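You operate a simulated robot arm through the tools that you are given. There is no shell and no other tool.

The job below is to be done with a simulated robot arm. You get a single attempt, and the scene is never put back.

Task
Shake bottles N6 and R4 at 180 rpm till DONE lights.
Fine: leave them in the shaker and turn its dial back to 0. Set down upright: what you pick out.

It is judged by the outcome, as a careful person would: the job done as asked, and still so three seconds after it is handed in. It fails if anything else is knocked over, pushed out of place, dropped, spilled or broken.

Robot
A 7-joint arm with a two-finger parallel gripper, fixed in place. Base frame: the origin is at the foot of the arm, x ahead of it, y to its left, z up; the work surface is at about z = 0. Units: m, degrees, N and s.
With the tool pointing down near the work surface it reaches from about 0.26 to 0.68 m from the base axis. Its first joint turns from -166.0 to 166.0 degrees. Payload 2.5 kg.
The tool frame sits at the grasp point between the pads (the TCP): z along the fingers, y along the line on which they close. The tips reach 0.03 m beyond it. The gripper opens to 0.094 m. The fingers are 0.028 m wide and 0.01 m thick; the gripper's body (0.05 by 0.096 m) begins 0.055 m behind the TCP.
Orientation is that of the tool frame in the base frame, as [roll, pitch, yaw] about the fixed x, y, z axes, in that order (R = Rz(yaw) Ry(pitch) Rx(roll)). With the fingers straight down and closing along the base's y, the tool's x points along the base's -x, its y along +y and its z along -z.

Tools
- The arm moves only by the tool jog_arm. Its argument "plan" is a list of rows, each an object of numbers (a shift or turn left out is 0, a gripper value left out holds the last): "tx", "ty", "tz": the shift along the tool's x, y, z in units of 100 mm (1.0 is 100 mm); "ax", "ay", "az": the turn, a rotation vector about the tool's x, y, z in units of 120 degrees (1.0 is 120 degrees). In form: [{"tx": .., "ty": .., "tz": .., "ax": .., "ay": .., "az": ..}, ...]. A call has 1 to 20 rows; each row is the pose to reach, as a shift and turn from the pose commanded when the call began, along the tool's axes at that moment. "claw" is the finger opening in m, from 0 to 0.094, set as the call begins (left out, the last holds). A call with a number of a shift or a turn outside -1 to 1 is refused whole. A row lasts 0.2 s, in which the tool goes at most 0.05 m and 8.6 degrees; a call with a longer step from one row to the next is refused whole, and so is a gripper value outside its range. A pose out of reach is approached as far as the arm can. The call stops where the force on the tool passes 40 N (or 10 N more than at its start, if that is more) or the arm is blocked; 0.2 s more then pass. Each finger travels about 0.072 m/s and halts on what it meets, pressing with about 39 N; the grip force reading is that of the motor and also rises with nothing between the fingers. The clock runs only during rows and for 0.2 s after the last one: add rows that repeat a pose to give the fingers time. The reply holds the time, the measured pose of the TCP, the force on the tool along the base axes, the opening and the grip force, in the units named above and with some noise, with the torque about the TCP (base axes, N m) and any sound that the robot's microphone picked up, and new pictures: "views" is both (left out), scene, wrist or none.
- Cameras (640 x 400 px; columns grow to the right, rows downward): "scene" is fixed at [0.0489, -0.6491, 0.6324]; the picture's right is [0.87, -0.49, 0.00], its down [-0.23, -0.42, -0.88] and it looks along [0.43, 0.77, -0.48] (base axes); focal length 356 px, centre (320, 200). "wrist" rides on the gripper at [0.076, 0.014, -0.103] in the tool frame; the picture's right is [-0.18, 0.98, 0.00], its down [-0.75, -0.14, -0.64] and it looks along [-0.63, -0.12, 0.77] (tool axes); focal length 243 px, centre (320, 200). There is no depth. A picture from a camera that has moved, and an enlarged one, comes with that camera's place and axes in the base frame and with its lens.
- inspect(camera, box): a new picture of the part [left, top, right, bottom] of that camera's present view, enlarged. The clock stands still meanwhile.
- finish_job(): hands the job in; it is judged then, once.

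Places have to be worked out from the pictures, the camera data and where the tool is seen. Open the gripper and draw the arm clear of the work before you hand the job in, unless the task says otherwise.

The tools are called as a command line: name --argument value ..., lists and objects as JSON in quotes. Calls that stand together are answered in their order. jog_arm: Moves the arm, as the interface text tells. Its arguments: {"type":"object","properties":{"plan":{"type":"array"},"claw":{"type":"number"},"views":{"type":"string","enum":["both","scene","wrist","none"]}},"required":["plan"]} The other tools are called the same way: inspect (camera, box) takes an enlarged picture of a part of a camera's view; finish_job () hands the job in.

At the start:

```text
time_s: 0.0
position: [0.4065, 0.1724, 0.3253]
tcp_rot: [-179.9, 0.0, -180.0]
wrist_force: [-0.8, -0.2, -0.6]
ft_torque: [0.02, 0.0, 0.02]
finger_gap: 0.0938
gripper_force: 0.0
```

scene: 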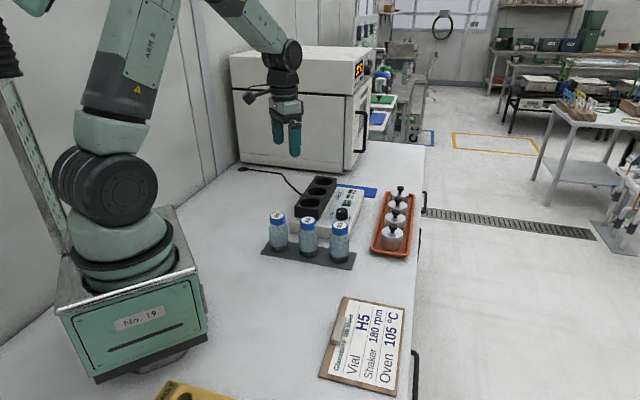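
wrist: 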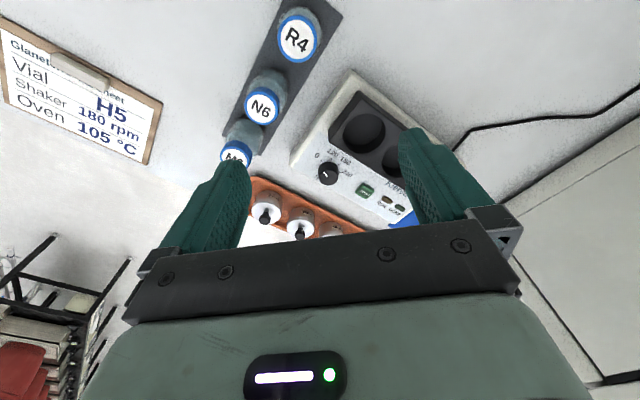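

I'll take enlarged views of the rack, shaker and notes before moving.

inspect --camera "scene" --box '[230, 150, 430, 275]'

inspect --camera "wrist" --box '[210, 0, 450, 240]'

inspect --camera "scene" --box '[310, 290, 410, 400]'

```text
3.20 times, centred on (330, 212) of scene
camera zoom: at [0.0489, -0.6491, 0.6324], right [0.87, -0.49, 0.0], down [-0.23, -0.42, -0.88], along [0.43, 0.77, -0.48], focal length 1139 px, centre (288, 160)
```

zoom: 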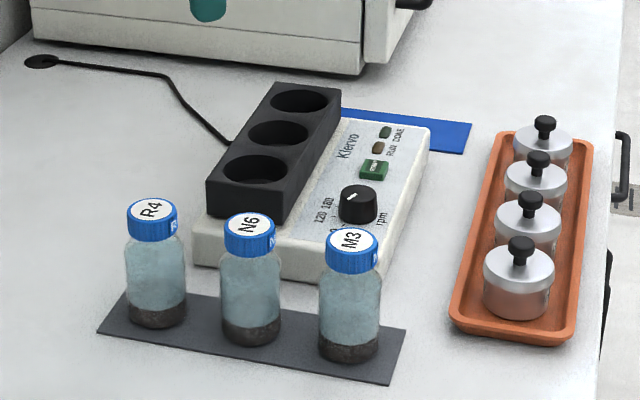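

```text
1.67 times, centred on (330, 120) of wrist
camera zoom: at [0.3297, 0.1863, 0.4285], right [0.18, 0.98, 0.0], down [0.75, -0.14, 0.64], along [0.63, -0.12, -0.77], focal length 404 px, centre (303, 333)
```

zoom: 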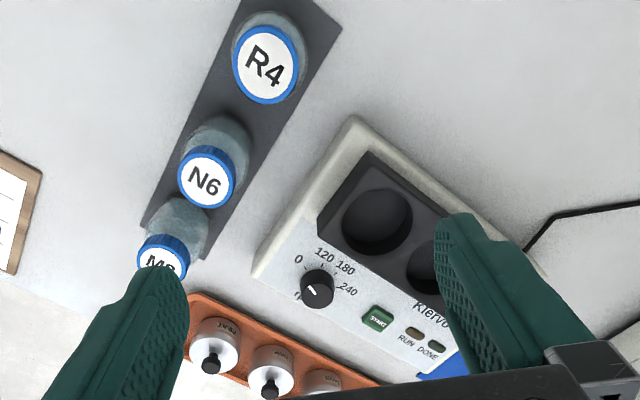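

```text
3.64 times, centred on (360, 345) of scene
camera zoom: at [0.0489, -0.6491, 0.6324], right [0.87, -0.49, 0.0], down [-0.23, -0.42, -0.88], along [0.43, 0.77, -0.48], focal length 1294 px, centre (174, -327)
```

zoom: 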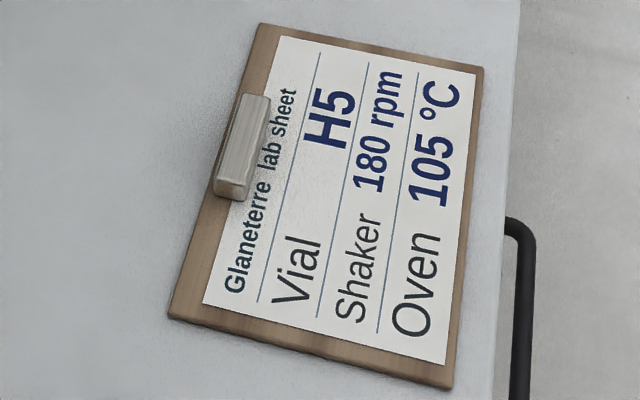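

The pictures show three bottles (R4 near (0.36, 0.157), N6 near (0.42, 0.094)), a shaker with three wells running toward +x+y, and a dial near (0.57, 0.157). I'll shift left and lower a bit for a closer look at the panel and wells.

jog_arm --plan '[{"ty": 0.2, "tz": 0.15}, {"ty": 0.4, "tz": 0.3}, {"ty": 0.6, "tz": 0.4}, {"ty": 0.6, "tz": 0.4}]' --views "wrist"

```text
time_s: 1.0
position: [0.4071, 0.2313, 0.2859]
tcp_rot: [-179.9, 0.1, 180.0]
wrist_force: [0.4, -0.3, -0.6]
ft_torque: [-0.02, -0.02, -0.03]
finger_gap: 0.0941
gripper_force: 0.1
camera wrist: at [0.3302, 0.2456, 0.3885], right [0.18, 0.98, 0.0], down [0.75, -0.14, 0.64], along [0.63, -0.12, -0.77], focal length 243 px, centre (320, 200)
```

wrist: 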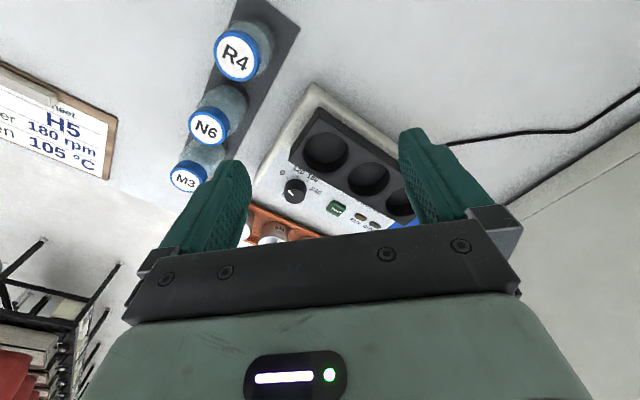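

inspect --camera "wrist" --box '[240, 80, 420, 240]'

inspect --camera "scene" --box '[315, 180, 375, 235]'

inspect --camera "scene" --box '[255, 200, 365, 275]'

```text
2.50 times, centred on (330, 160) of wrist
camera zoom: at [0.3302, 0.2456, 0.3885], right [0.18, 0.98, 0.0], down [0.75, -0.14, 0.64], along [0.63, -0.12, -0.77], focal length 606 px, centre (295, 300)
```

zoom: 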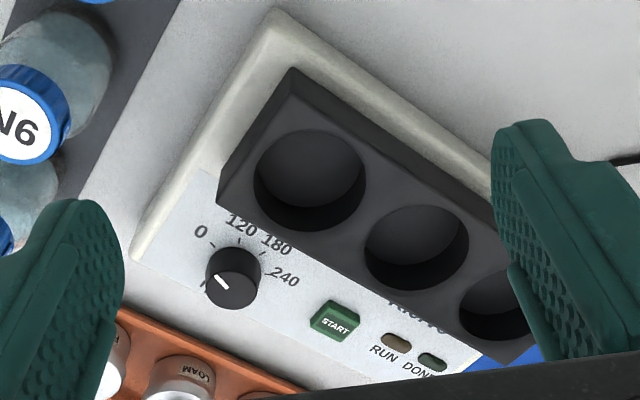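

```text
7.27 times, centred on (345, 208) of scene
camera zoom: at [0.0489, -0.6491, 0.6324], right [0.87, -0.49, 0.0], down [-0.23, -0.42, -0.88], along [0.43, 0.77, -0.48], focal length 2588 px, centre (138, 146)
```

zoom: 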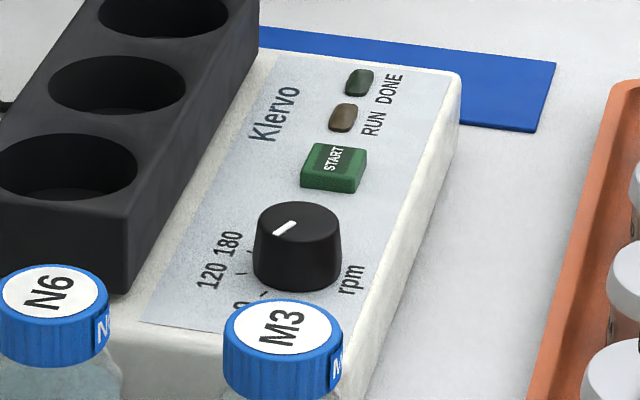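

```text
5.33 times, centred on (310, 238) of scene
camera zoom: at [0.0489, -0.6491, 0.6324], right [0.87, -0.49, 0.0], down [-0.23, -0.42, -0.88], along [0.43, 0.77, -0.48], focal length 1898 px, centre (373, 0)
```

zoom: 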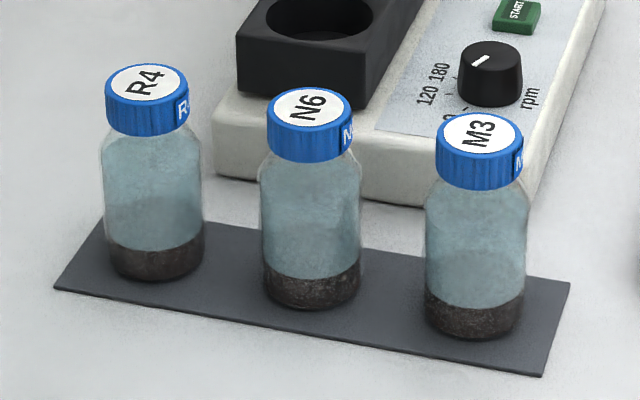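

The pointer sits at the 0 mark, and 180 lies about 90° clockwise from it, seen from above. Next I go above R4 with the fingers turned 45° clockwise so they close across the rack line, and check the alignment.

jog_arm --plan '[{"tx": 0.08, "ty": -0.13, "tz": 0.1, "az": 0.0625}, {"tx": 0.16, "ty": -0.26, "tz": 0.2, "az": 0.125}, {"tx": 0.24, "ty": -0.39, "tz": 0.3, "az": 0.1875}, {"tx": 0.32, "ty": -0.52, "tz": 0.4, "az": 0.25}, {"tx": 0.4, "ty": -0.65, "tz": 0.5, "az": 0.3125}, {"tx": 0.465, "ty": -0.753, "tz": 0.66, "az": 0.375}, {"tx": 0.465, "ty": -0.753, "tz": 0.66, "az": 0.375}]'

```text
time_s: 2.6
position: [0.3581, 0.1562, 0.2186]
tcp_rot: [-180.0, 0.1, 134.9]
wrist_force: [-1.1, 0.7, -0.7]
ft_torque: [-0.03, 0.01, 0.02]
finger_gap: 0.0941
gripper_force: 0.2
camera wrist: at [0.3151, 0.2204, 0.3222], right [0.83, 0.56, 0.0], down [0.43, -0.63, 0.64], along [0.36, -0.53, -0.77], focal length 243 px, centre (320, 200)
```

scene: 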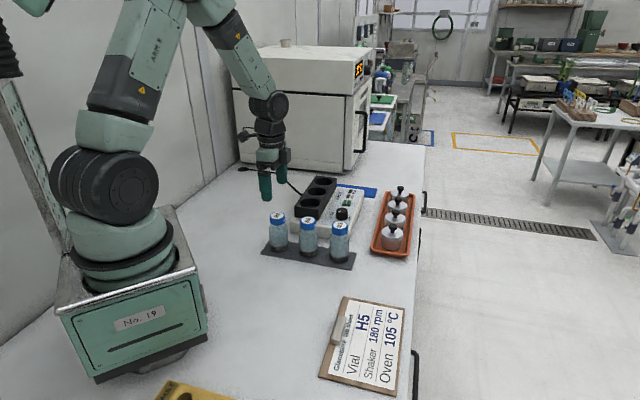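
wrist: 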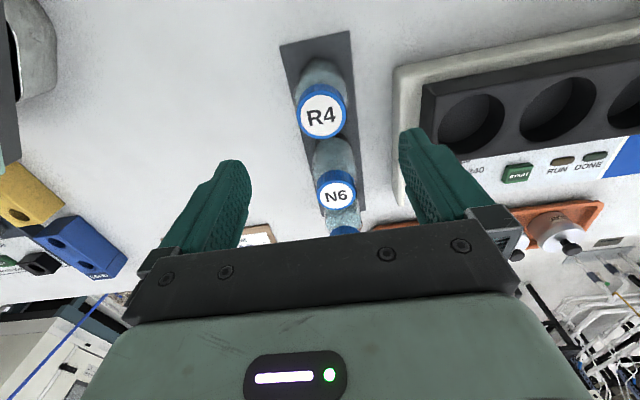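

R4 sits directly under the gripper, to within about 2 mm. I go down along it in two stages, starting with 95 mm.

jog_arm --plan '[{"ty": 0.02, "tz": 0.3}, {"ty": 0.02, "tz": 0.55}, {"ty": 0.02, "tz": 0.75}, {"ty": 0.02, "tz": 0.9}, {"ty": 0.02, "tz": 0.95}]'

```text
time_s: 3.8
position: [0.3593, 0.158, 0.1266]
tcp_rot: [-180.0, -0.1, 135.0]
wrist_force: [0.1, -0.1, -1.0]
ft_torque: [0.0, 0.0, 0.02]
finger_gap: 0.094
gripper_force: 0.1
camera wrist: at [0.3156, 0.2216, 0.2281], right [0.82, 0.57, 0.0], down [0.43, -0.63, 0.64], along [0.36, -0.53, -0.77], focal length 243 px, centre (320, 200)
```

scene: 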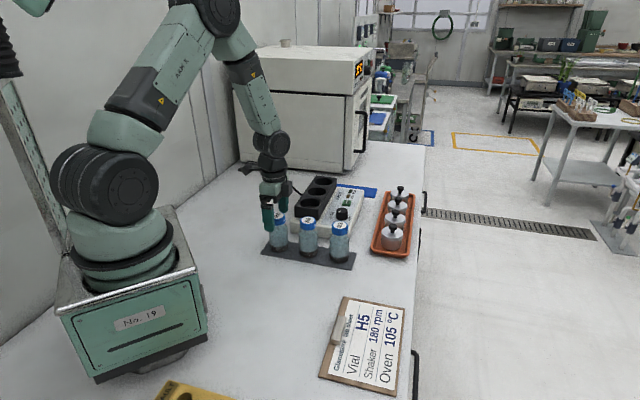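
wrist: 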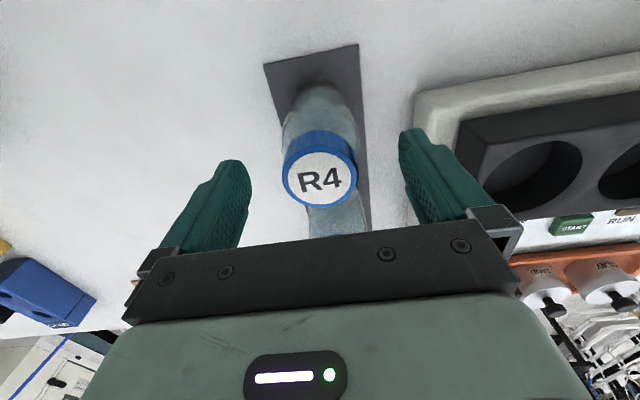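

The gripper is centred on R4 and the cap top is at about z = 0.116. I lower to TCP z ≈ 0.081, then close.

jog_arm --plan '[{"tz": 0.2}, {"tz": 0.38}, {"tz": 0.45}, {"tz": 0.45}]' --views "none"

jog_arm --plan '[{"tz": 0}, {"tz": 0}, {"tz": 0}, {"tz": 0}]' --claw 0.03

```text
time_s: 4.8
position: [0.3598, 0.1587, 0.0798]
tcp_rot: [180.0, -0.1, 135.1]
wrist_force: [-0.6, 0.6, -0.5]
ft_torque: [0.0, -0.04, -0.04]
finger_gap: 0.0943
gripper_force: 0.1
```

```text
time_s: 5.8
position: [0.3595, 0.1588, 0.0792]
tcp_rot: [180.0, 0.0, 134.9]
wrist_force: [-5.0, -4.5, 4.9]
ft_torque: [-0.23, 0.18, 0.02]
finger_gap: 0.0569
gripper_force: 39.0
camera wrist: at [0.3157, 0.2221, 0.1819], right [0.83, 0.56, 0.0], down [0.43, -0.63, 0.64], along [0.36, -0.53, -0.77], focal length 243 px, centre (320, 200)
```

scene: 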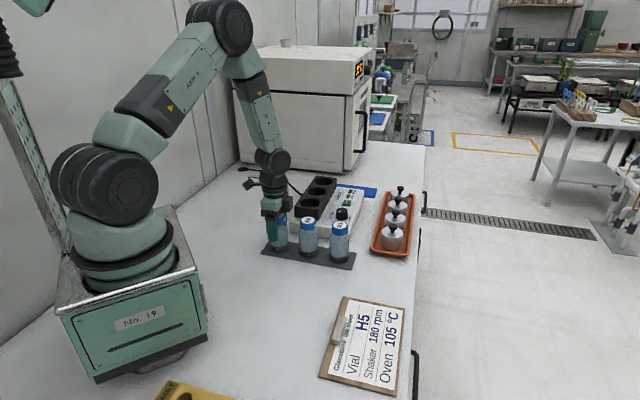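
wrist: 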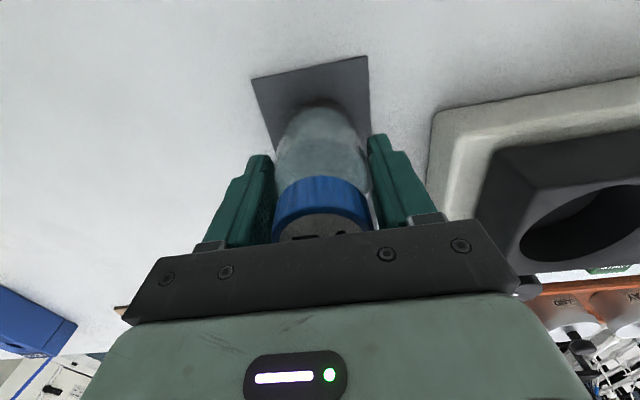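

R4 is gripped, with a gap of 57 mm. I lift it straight up.

jog_arm --plan '[{"tz": -0.1}, {"tz": -0.35}, {"tz": -0.65}, {"tz": -0.9}, {"tz": -1.0}]' --views "none"

jog_arm --plan '[{"tz": -0.25}, {"tz": -0.5}, {"tz": -0.5}]'

```text
time_s: 7.0
position: [0.36, 0.1579, 0.1799]
tcp_rot: [180.0, 0.0, 135.0]
wrist_force: [1.1, -0.3, -2.6]
ft_torque: [0.03, -0.02, 0.03]
finger_gap: 0.0572
gripper_force: 39.4
```

```text
time_s: 7.8
position: [0.3588, 0.1567, 0.2301]
tcp_rot: [-179.9, 0.1, 135.0]
wrist_force: [-0.3, 0.2, -2.5]
ft_torque: [0.01, 0.0, 0.01]
finger_gap: 0.0568
gripper_force: 39.1
camera wrist: at [0.3154, 0.221, 0.3328], right [0.83, 0.56, 0.0], down [0.43, -0.63, 0.64], along [0.36, -0.53, -0.77], focal length 243 px, centre (320, 200)
```

scene: 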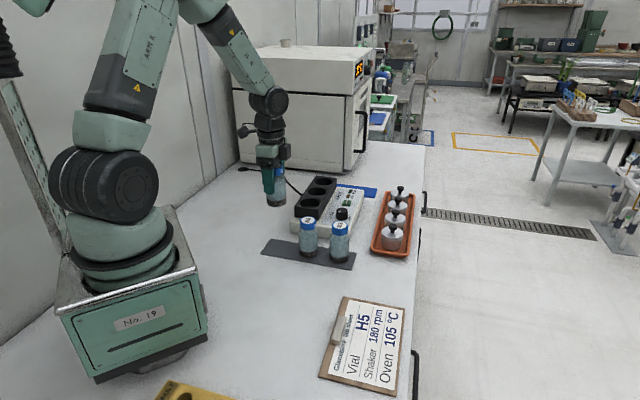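
wrist: 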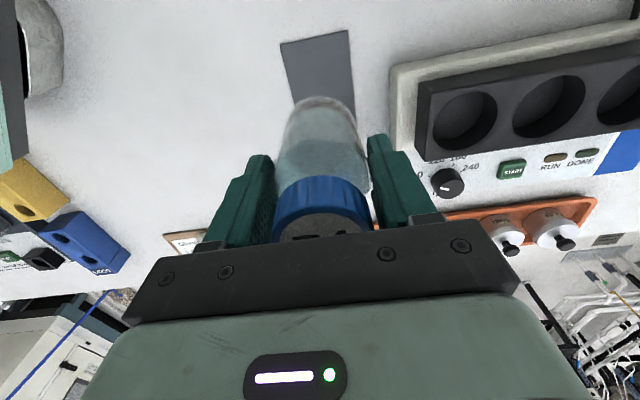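

The wells are in clear view from here. I'll zoom in to locate their rims precisely.

inspect --camera "wrist" --box '[400, 40, 640, 200]'

inspect --camera "scene" --box '[285, 165, 365, 245]'

```text
2.50 times, centred on (520, 120) of wrist
camera zoom: at [0.3154, 0.221, 0.3328], right [0.83, 0.56, 0.0], down [0.43, -0.63, 0.64], along [0.36, -0.53, -0.77], focal length 606 px, centre (-180, 400)
```

zoom: 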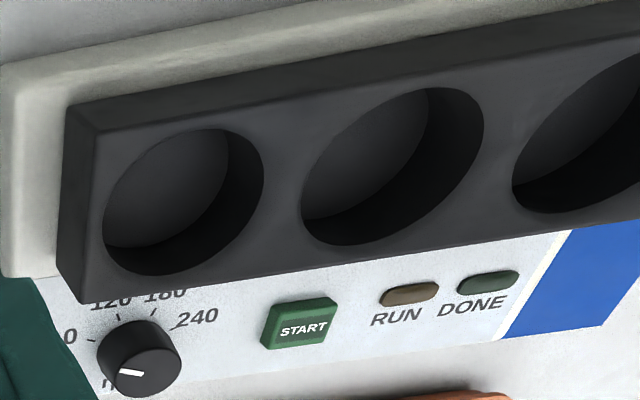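

```text
5.00 times, centred on (325, 205) of scene
camera zoom: at [0.0489, -0.6491, 0.6324], right [0.87, -0.49, 0.0], down [-0.23, -0.42, -0.88], along [0.43, 0.77, -0.48], focal length 1779 px, centre (295, 175)
```

zoom: 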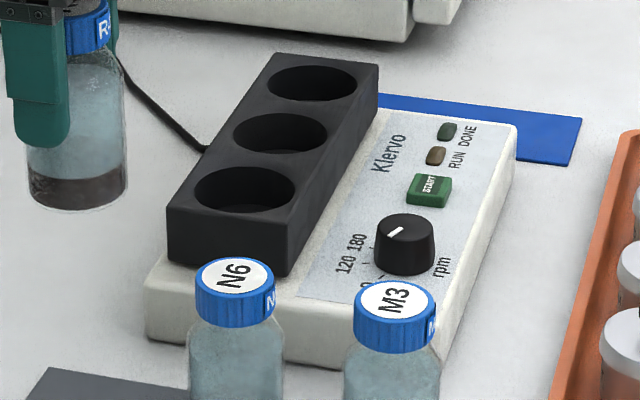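

The hole centres come out at about (0.495, 0.2245) and (0.5535, 0.281) with the rim at z ≈ 0.086. Each hole is about 63 mm across for a bottle of about 56 mm. I turn the tool 90° counter-clockwise and carry R4 toward the middle well.

jog_arm --plan '[{"tx": -0.04, "ty": 0.08, "az": -0.065}, {"tx": -0.09, "ty": 0.17, "az": -0.13}, {"tx": -0.13, "ty": 0.26, "az": -0.195}, {"tx": -0.18, "ty": 0.35, "az": -0.26}, {"tx": -0.22, "ty": 0.44, "az": -0.325}, {"tx": -0.26, "ty": 0.53, "az": -0.39}, {"tx": -0.31, "ty": 0.62, "az": -0.455}, {"tx": -0.35, "ty": 0.71, "az": -0.52}, {"tx": -0.4, "ty": 0.8, "az": -0.585}, {"tx": -0.45, "ty": 0.9, "az": -0.65}, {"tx": -0.5, "ty": 1.0, "az": -0.7}, {"tx": -0.5, "ty": 1.0, "az": -0.75}, {"tx": -0.5, "ty": 1.0, "az": -0.75}]'

jog_arm --plan '[{"tx": -0.2}, {"tx": -0.45}, {"tx": -0.7}, {"tx": -0.9}, {"tx": -1.0}, {"tx": -1.0}]'

```text
time_s: 10.6
position: [0.4662, 0.1943, 0.2299]
tcp_rot: [180.0, 0.0, -134.9]
wrist_force: [0.8, -0.4, -2.3]
ft_torque: [-0.02, -0.05, -0.02]
finger_gap: 0.0571
gripper_force: 38.5
camera wrist: at [0.4027, 0.1506, 0.3322], right [-0.57, 0.82, 0.0], down [0.63, 0.43, 0.64], along [0.53, 0.36, -0.77], focal length 243 px, centre (320, 200)
```

scene: 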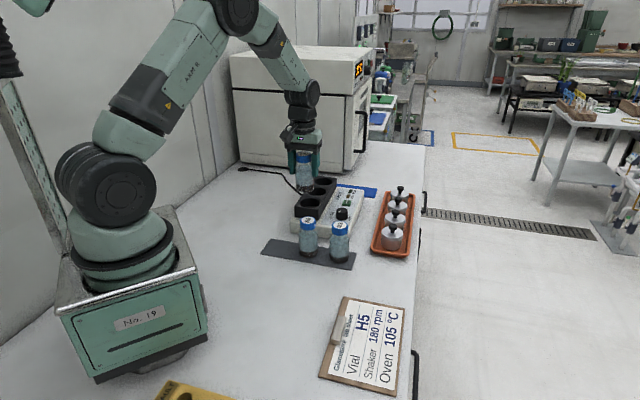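
wrist: 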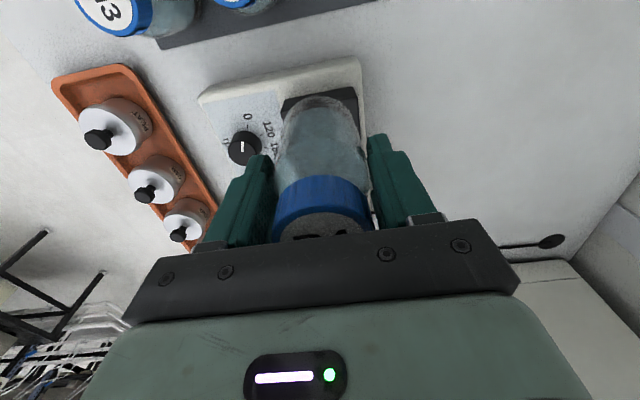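

```text
time_s: 12.0
position: [0.535, 0.2649, 0.2297]
tcp_rot: [-179.9, 0.0, -135.0]
wrist_force: [0.0, 0.1, -2.9]
ft_torque: [-0.02, 0.0, -0.01]
finger_gap: 0.0566
gripper_force: 38.6
camera wrist: at [0.472, 0.22, 0.3323], right [-0.56, 0.83, 0.0], down [0.63, 0.43, 0.64], along [0.53, 0.36, -0.77], focal length 243 px, centre (320, 200)
```

scene: 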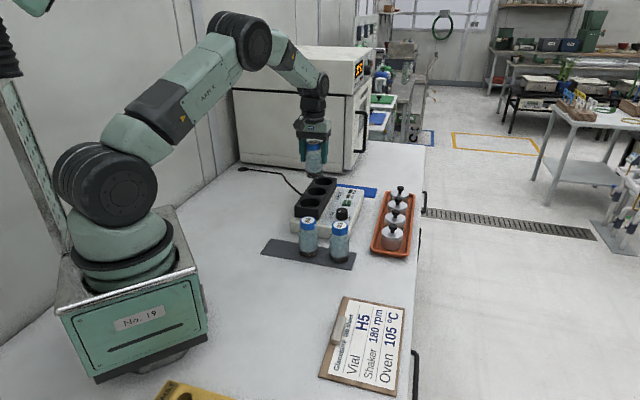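
wrist: 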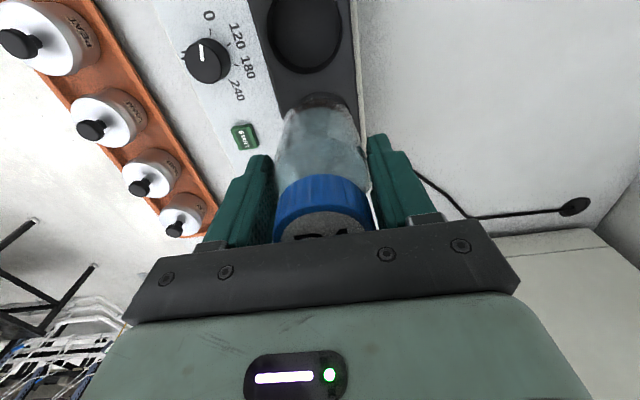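

Well 1 is visible right behind the bottle, so I'll measure it here to refine the line of the wells.

inspect --camera "wrist" --box '[170, 0, 400, 150]'

inspect --camera "scene" --box '[285, 120, 365, 220]'

```text
2.67 times, centred on (285, 75) of wrist
camera zoom: at [0.472, 0.22, 0.3323], right [-0.56, 0.83, 0.0], down [0.63, 0.43, 0.64], along [0.53, 0.36, -0.77], focal length 647 px, centre (413, 533)
```

zoom: 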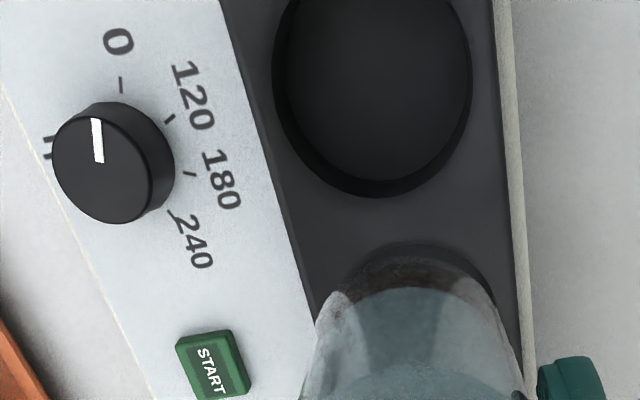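

```text
4.00 times, centred on (325, 170) of scene
camera zoom: at [0.0489, -0.6491, 0.6324], right [0.87, -0.49, 0.0], down [-0.23, -0.42, -0.88], along [0.43, 0.77, -0.48], focal length 1423 px, centre (300, 320)
```

zoom: 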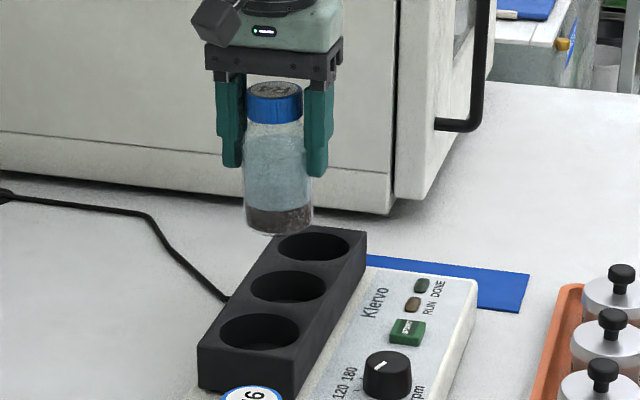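

The knob pointer clearly points at 0. I move the last 25 mm to the middle well and lower until the bottle's base is about 1 cm above the rim, to check the alignment.

jog_arm --plan '[{"tx": -0.12, "ty": -0.01}, {"tx": -0.245, "ty": -0.018}, {"tx": -0.245, "ty": -0.018, "tz": 0.2}, {"tx": -0.245, "ty": -0.018, "tz": 0.42}, {"tx": -0.245, "ty": -0.018, "tz": 0.52}, {"tx": -0.245, "ty": -0.018, "tz": 0.52}]'

inspect --camera "scene" --box '[285, 140, 365, 240]'

inspect --camera "wrist" --box '[200, 0, 440, 160]'

```text
time_s: 13.4
position: [0.5551, 0.2819, 0.1788]
tcp_rot: [180.0, 0.0, -135.0]
wrist_force: [-0.7, 0.0, -2.6]
ft_torque: [-0.01, 0.01, 0.01]
finger_gap: 0.0564
gripper_force: 38.8
camera wrist: at [0.4905, 0.2374, 0.2811], right [-0.56, 0.83, 0.0], down [0.63, 0.43, 0.64], along [0.53, 0.36, -0.77], focal length 243 px, centre (320, 200)
```

scene: 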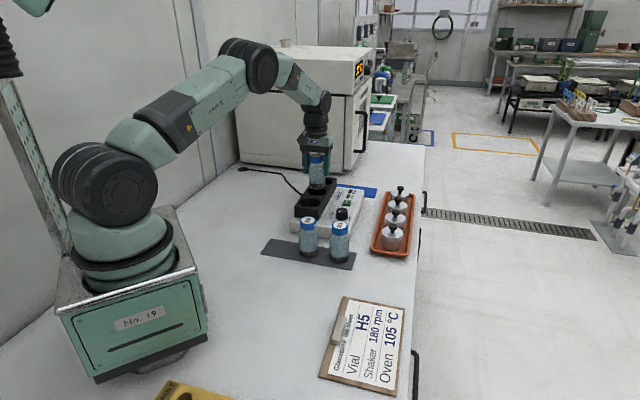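
wrist: 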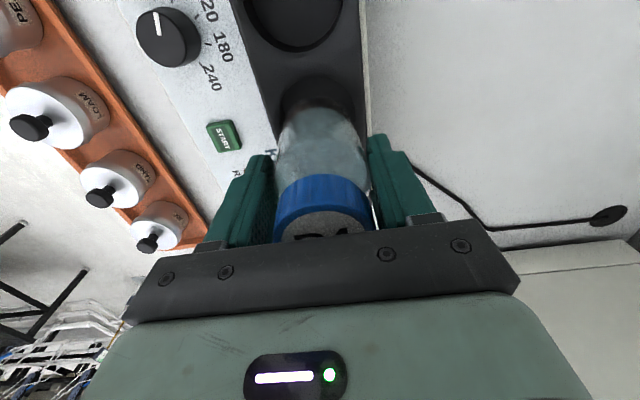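

```text
4.00 times, centred on (325, 190) of scene
camera zoom: at [0.0489, -0.6491, 0.6324], right [0.87, -0.49, 0.0], down [-0.23, -0.42, -0.88], along [0.43, 0.77, -0.48], focal length 1423 px, centre (300, 240)
```

zoom: 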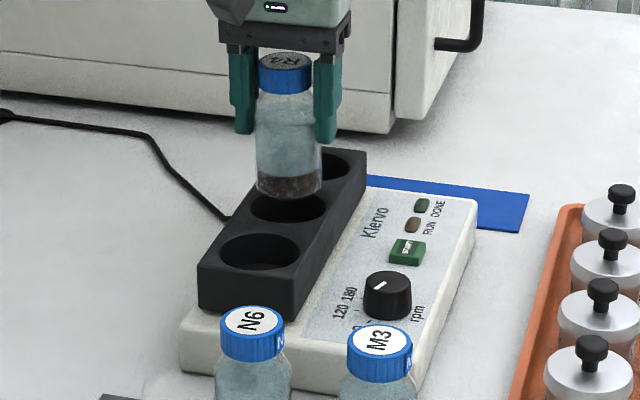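

```text
2.50 times, centred on (320, 80) of wrist
camera zoom: at [0.4905, 0.2374, 0.2811], right [-0.56, 0.83, 0.0], down [0.63, 0.43, 0.64], along [0.53, 0.36, -0.77], focal length 606 px, centre (320, 500)
```

zoom: 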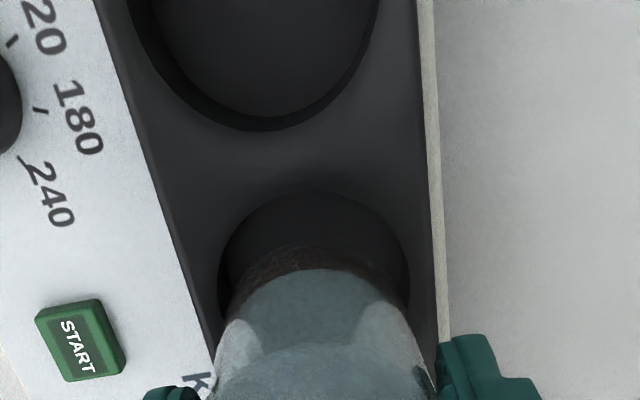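

Both views agree that the base is centred over the middle well and about 17 mm above its rim. I lower slowly until the base is just inside and check the forces.

jog_arm --plan '[{"tz": 0.07}, {"tz": 0.12}, {"tz": 0.16}, {"tz": 0.2}, {"tz": 0.24}, {"tz": 0.27}]' --views "scene"

inspect --camera "scene" --box '[285, 140, 365, 240]'

inspect --camera "wrist" --box '[200, 0, 440, 160]'

```text
time_s: 14.8
position: [0.5555, 0.2803, 0.1518]
tcp_rot: [180.0, 0.0, -134.9]
wrist_force: [0.5, 0.0, -2.8]
ft_torque: [0.0, 0.0, -0.01]
finger_gap: 0.0564
gripper_force: 38.5
```

scene: 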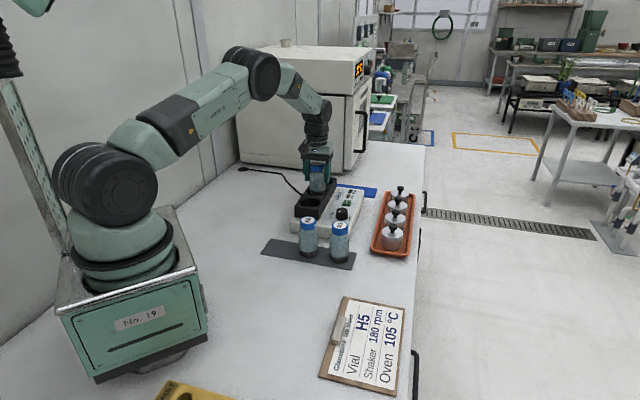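

```text
4.00 times, centred on (325, 190) of scene
camera zoom: at [0.0489, -0.6491, 0.6324], right [0.87, -0.49, 0.0], down [-0.23, -0.42, -0.88], along [0.43, 0.77, -0.48], focal length 1423 px, centre (300, 240)
```

zoom: 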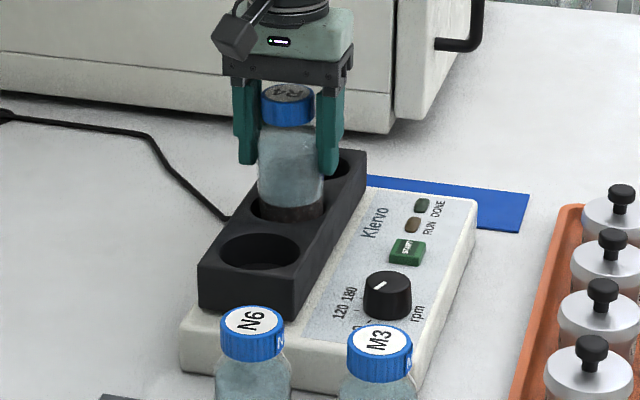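

```text
2.50 times, centred on (320, 80) of wrist
camera zoom: at [0.4925, 0.2364, 0.2537], right [-0.56, 0.83, 0.0], down [0.63, 0.43, 0.64], along [0.53, 0.36, -0.77], focal length 606 px, centre (320, 500)
```

zoom: 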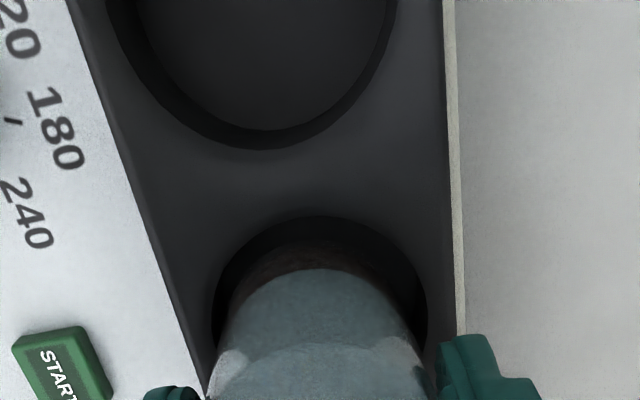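

No contact and the base is inside the rim. I keep lowering until it touches the well floor, but not past where the fingertips would reach the rim.

jog_arm --plan '[{"tz": 0.05}, {"tz": 0.1}, {"tz": 0.14}, {"tz": 0.18}, {"tz": 0.21}, {"tz": 0.24}]' --views "none"

inspect --camera "scene" --box '[285, 140, 365, 240]'

```text
time_s: 16.2
position: [0.558, 0.2829, 0.1346]
tcp_rot: [-180.0, 0.8, -134.9]
wrist_force: [-2.2, -1.6, 6.2]
ft_torque: [-0.02, 0.39, 0.06]
finger_gap: 0.0561
gripper_force: 39.2
stopped in row 6: the force on the tool passed its limit at 44 N (the readings are from after the stop); the commanded pose is now the measured one
```

```text
4.00 times, centred on (325, 190) of scene
camera zoom: at [0.0489, -0.6491, 0.6324], right [0.87, -0.49, 0.0], down [-0.23, -0.42, -0.88], along [0.43, 0.77, -0.48], focal length 1423 px, centre (300, 240)
```

zoom: 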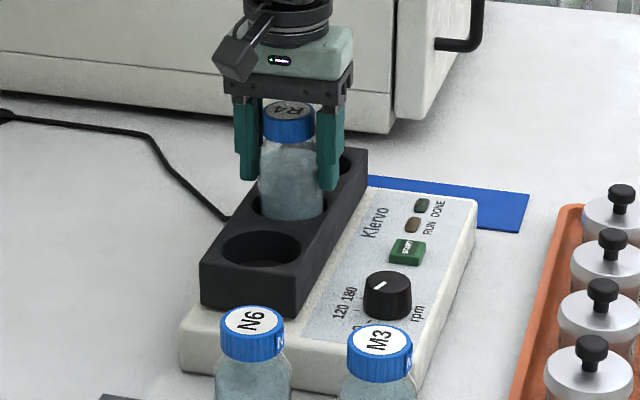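

Contact at TCP z ≈ 0.135. I need to see whether that is the well floor or the bottle catching on something.

inspect --camera "scene" --box '[290, 150, 350, 225]'

inspect --camera "wrist" --box '[200, 0, 440, 160]'

inspect --camera "wrist" --box '[0, 0, 640, 400]'

```text
5.33 times, centred on (320, 188) of scene
camera zoom: at [0.0489, -0.6491, 0.6324], right [0.87, -0.49, 0.0], down [-0.23, -0.42, -0.88], along [0.43, 0.77, -0.48], focal length 1898 px, centre (320, 267)
```

zoom: 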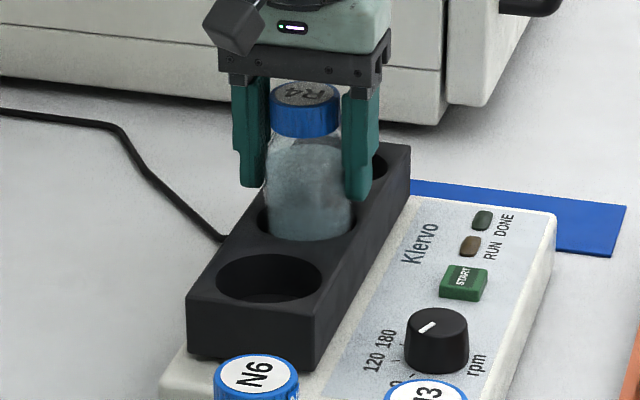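

```text
2.50 times, centred on (320, 80) of wrist
camera zoom: at [0.4939, 0.2388, 0.2362], right [-0.56, 0.83, 0.0], down [0.63, 0.43, 0.65], along [0.54, 0.37, -0.76], focal length 606 px, centre (320, 500)
```

zoom: 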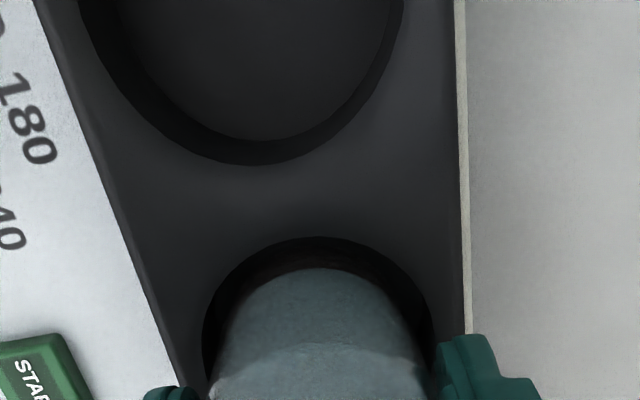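

```text
1.00 times, centred on (320, 200) of wrist (not enlarged: the box is as wide or as high as the picture)
camera zoom: at [0.4939, 0.2388, 0.2362], right [-0.56, 0.83, 0.0], down [0.63, 0.43, 0.65], along [0.54, 0.37, -0.76], focal length 243 px, centre (320, 200)
```

zoom: 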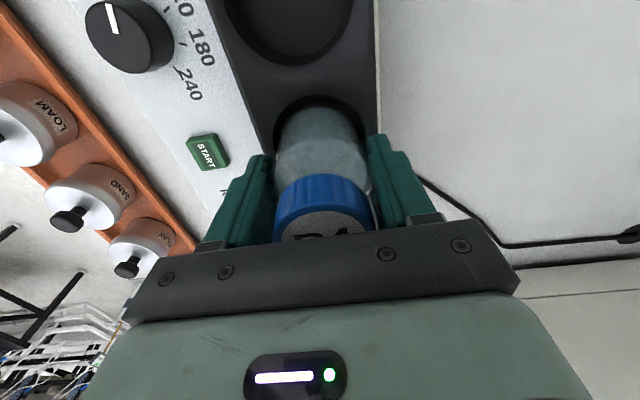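

The fingertips are still well above the rim. I'll back off 4 mm to release the side load, then feel for the floor again in small steps.

jog_arm --plan '[{"tz": -0.02}, {"tz": -0.04}, {"tz": -0.04}]' --views "none"

inspect --camera "scene" --box '[290, 150, 350, 225]'

inspect --camera "wrist" --box '[200, 0, 440, 160]'

```text
time_s: 17.0
position: [0.5575, 0.283, 0.1382]
tcp_rot: [-179.9, 0.7, -135.1]
wrist_force: [-1.6, -1.3, -2.9]
ft_torque: [-0.1, 0.12, 0.01]
finger_gap: 0.0565
gripper_force: 38.5
```

```text
5.33 times, centred on (320, 188) of scene
camera zoom: at [0.0489, -0.6491, 0.6324], right [0.87, -0.49, 0.0], down [-0.23, -0.42, -0.88], along [0.43, 0.77, -0.48], focal length 1898 px, centre (320, 267)
```

zoom: 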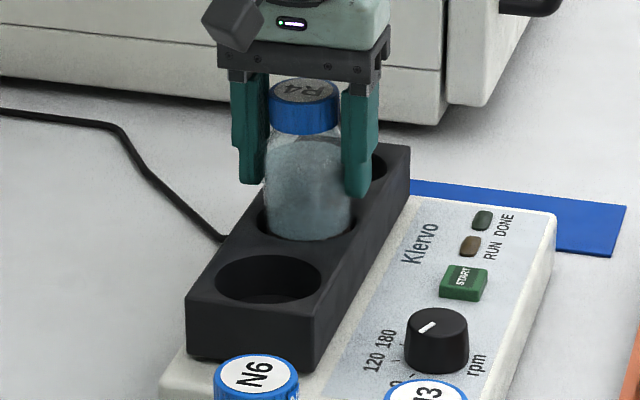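

```text
2.50 times, centred on (320, 80) of wrist
camera zoom: at [0.4932, 0.2384, 0.2389], right [-0.56, 0.83, 0.0], down [0.63, 0.43, 0.65], along [0.54, 0.37, -0.76], focal length 606 px, centre (320, 500)
```

zoom: 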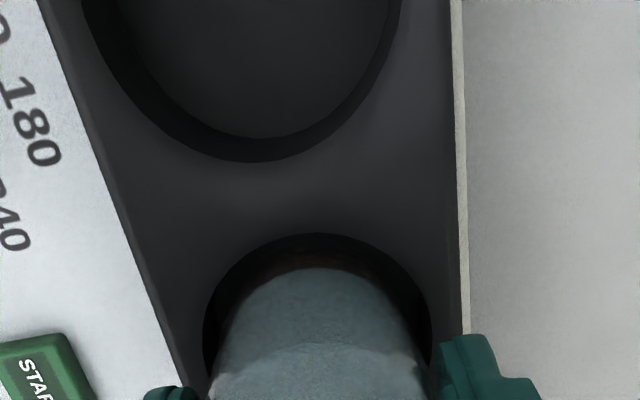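

A small side force remains, and the bottle leans against the well's far wall with about 0.7° of tilt. I shift 3 mm back along the row and take out the tilt, then feel down again.

jog_arm --plan '[{"tx": 0.015, "ay": 0.003}, {"tx": 0.03, "ay": 0.006}, {"tx": 0.03, "ay": 0.006}]' --views "none"

inspect --camera "wrist" --box '[200, 0, 440, 160]'

inspect --camera "scene" --box '[290, 150, 350, 225]'

```text
time_s: 17.8
position: [0.5566, 0.2806, 0.1377]
tcp_rot: [-179.9, -0.2, -135.1]
wrist_force: [0.2, 0.2, -3.7]
ft_torque: [-0.02, 0.0, 0.0]
finger_gap: 0.0565
gripper_force: 38.6
```

```text
2.50 times, centred on (320, 80) of wrist
camera zoom: at [0.4926, 0.2374, 0.2408], right [-0.56, 0.83, 0.0], down [0.63, 0.43, 0.64], along [0.53, 0.36, -0.77], focal length 606 px, centre (320, 500)
```

zoom: 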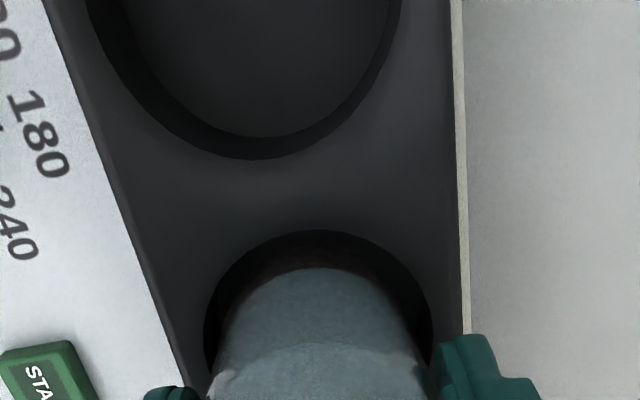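

```text
5.33 times, centred on (320, 188) of scene
camera zoom: at [0.0489, -0.6491, 0.6324], right [0.87, -0.49, 0.0], down [-0.23, -0.42, -0.88], along [0.43, 0.77, -0.48], focal length 1898 px, centre (320, 267)
```

zoom: 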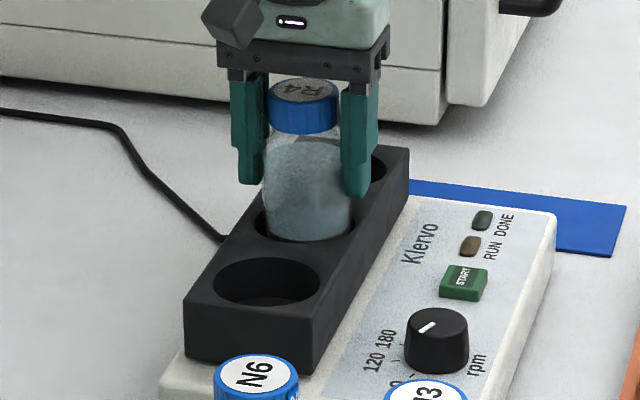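

The side force is gone and the tray is back at its rest position. I feel down again gently.

jog_arm --plan '[{"tz": 0.015}, {"tz": 0.03}, {"tz": 0.03}]' --views "none"

jog_arm --plan '[{"tz": 0.01}, {"tz": 0.02}, {"tz": 0.02}]' --views "none"

```text
time_s: 18.6
position: [0.5562, 0.28, 0.1353]
tcp_rot: [-179.9, -0.1, -135.0]
wrist_force: [0.2, 0.0, -3.4]
ft_torque: [0.01, 0.01, 0.02]
finger_gap: 0.0564
gripper_force: 39.1
```

```text
time_s: 19.4
position: [0.5581, 0.2822, 0.1349]
tcp_rot: [-179.8, 0.2, -134.9]
wrist_force: [-1.0, -2.3, 24.2]
ft_torque: [0.34, 0.61, 0.06]
finger_gap: 0.0561
gripper_force: 39.4
```

Firm contact again at the same height (TCP z = 0.135) with the tool upright, so this should be the well floor. I ease up about 1 mm and open the fingers part way.

jog_arm --plan '[{"tz": -0.01}, {"tz": -0.01}]' --views "none"

jog_arm --plan '[{"tz": 0}, {"tz": 0}, {"tz": 0}]' --claw 0.08 --views "wrist"

inspect --camera "scene" --box '[290, 150, 350, 225]'

```text
time_s: 20.0
position: [0.5567, 0.2811, 0.1358]
tcp_rot: [-179.8, 0.0, -135.1]
wrist_force: [4.1, -3.2, 24.3]
ft_torque: [0.26, 0.27, 0.03]
finger_gap: 0.0562
gripper_force: 38.7
```

```text
time_s: 20.8
position: [0.5564, 0.2814, 0.1334]
tcp_rot: [-180.0, -0.1, -135.1]
wrist_force: [0.2, 0.2, 0.4]
ft_torque: [0.06, 0.01, -0.04]
finger_gap: 0.0801
gripper_force: 0.1
camera wrist: at [0.492, 0.2374, 0.2358], right [-0.56, 0.83, 0.0], down [0.63, 0.43, 0.64], along [0.53, 0.36, -0.77], focal length 243 px, centre (320, 200)
```

wrist: 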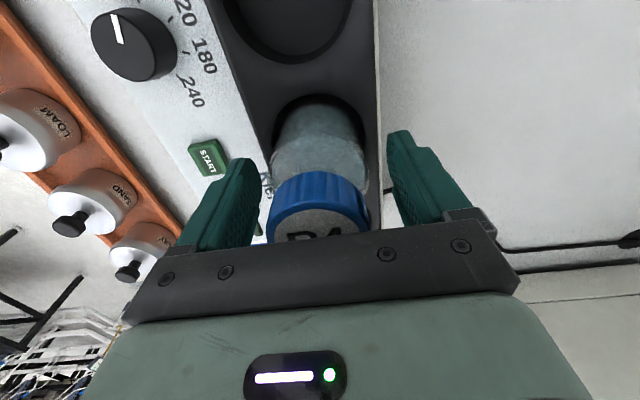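

```text
5.33 times, centred on (320, 188) of scene
camera zoom: at [0.0489, -0.6491, 0.6324], right [0.87, -0.49, 0.0], down [-0.23, -0.42, -0.88], along [0.43, 0.77, -0.48], focal length 1898 px, centre (320, 267)
```

zoom: 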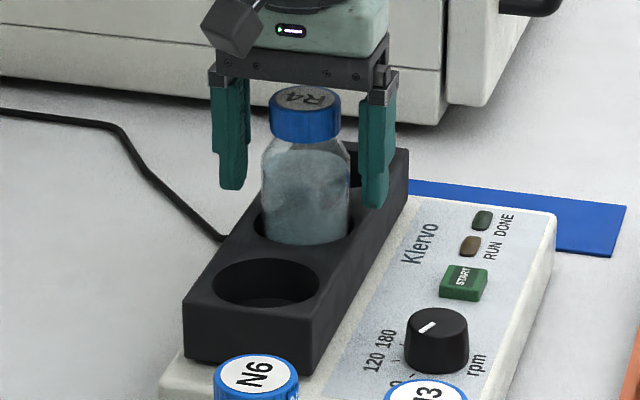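

R4 settled about 4 mm as I released it and stands upright in the well. I raise the gripper clear and check it.

jog_arm --plan '[{"tz": -0.15}, {"tz": -0.35}, {"tz": -0.6}, {"tz": -0.85}, {"tz": -1.0}, {"tz": -1.0}]'

inspect --camera "scene" --box '[290, 150, 350, 225]'

inspect --camera "wrist" --box '[200, 20, 440, 200]'

```text
time_s: 22.2
position: [0.5578, 0.283, 0.2333]
tcp_rot: [-179.9, -0.1, -135.0]
wrist_force: [-0.5, -0.1, -0.5]
ft_torque: [-0.01, 0.01, -0.03]
finger_gap: 0.08
gripper_force: 0.1
camera wrist: at [0.4932, 0.2384, 0.3356], right [-0.56, 0.83, 0.0], down [0.63, 0.43, 0.64], along [0.53, 0.36, -0.77], focal length 243 px, centre (320, 200)
```

scene: 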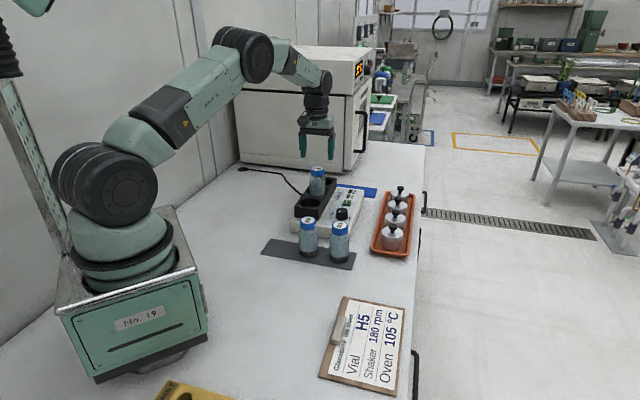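
wrist: 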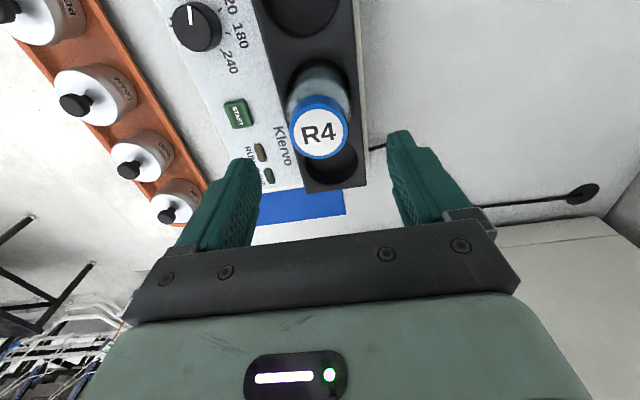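

```text
5.33 times, centred on (320, 188) of scene
camera zoom: at [0.0489, -0.6491, 0.6324], right [0.87, -0.49, 0.0], down [-0.23, -0.42, -0.88], along [0.43, 0.77, -0.48], focal length 1898 px, centre (320, 267)
```

zoom: 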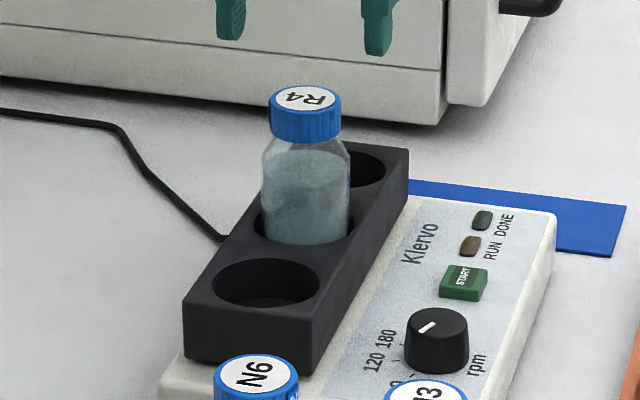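

```text
2.22 times, centred on (320, 110) of wrist
camera zoom: at [0.4932, 0.2384, 0.3356], right [-0.56, 0.83, 0.0], down [0.63, 0.43, 0.64], along [0.53, 0.36, -0.77], focal length 539 px, centre (320, 400)
```

zoom: 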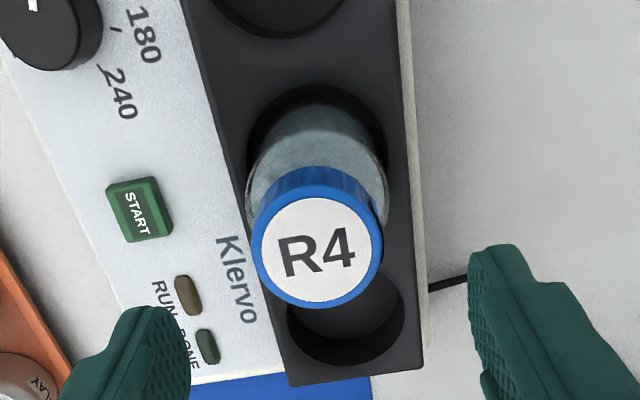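

R4 stands upright in the middle well, its cap at about z = 0.171. I keep this yaw, head back over the rack for N6, and check the alignment from above.

jog_arm --plan '[{"tx": 0.2, "ty": -0.1}, {"tx": 0.5, "ty": -0.2}, {"tx": 0.8, "ty": -0.3}, {"tx": 1.0, "ty": -0.37}]' --views "none"

jog_arm --plan '[{"tx": 0.3}, {"tx": 0.7}, {"tx": 1.0}]' --views "none"

jog_arm --plan '[{"tx": 0.15, "tz": 0.05}, {"tx": 0.3, "tz": 0.1}, {"tx": 0.3, "tz": 0.1}]'

```text
time_s: 23.2
position: [0.5137, 0.1853, 0.2335]
tcp_rot: [180.0, -0.1, -135.0]
wrist_force: [0.1, -0.4, -0.4]
ft_torque: [-0.01, 0.0, -0.02]
finger_gap: 0.0798
gripper_force: 0.1
```

```text
time_s: 24.0
position: [0.4441, 0.1152, 0.2346]
tcp_rot: [-179.9, -0.1, -135.0]
wrist_force: [0.1, -0.2, 1.0]
ft_torque: [-0.01, -0.01, 0.02]
finger_gap: 0.08
gripper_force: 0.1
```

```text
time_s: 24.8
position: [0.4213, 0.0918, 0.2228]
tcp_rot: [-179.9, -0.1, -135.0]
wrist_force: [-0.5, 0.5, 0.1]
ft_torque: [0.01, -0.02, 0.0]
finger_gap: 0.08
gripper_force: 0.1
camera wrist: at [0.3567, 0.0481, 0.3257], right [-0.56, 0.83, 0.0], down [0.63, 0.43, 0.64], along [0.53, 0.36, -0.77], focal length 243 px, centre (320, 200)
```

scene: 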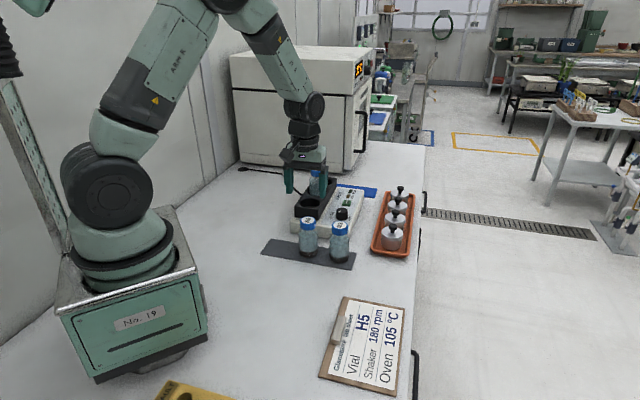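
wrist: 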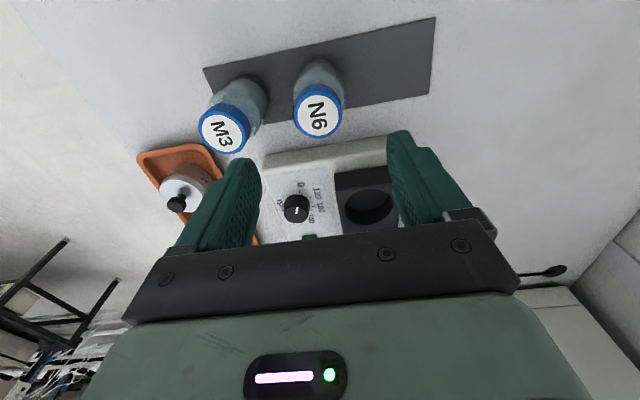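

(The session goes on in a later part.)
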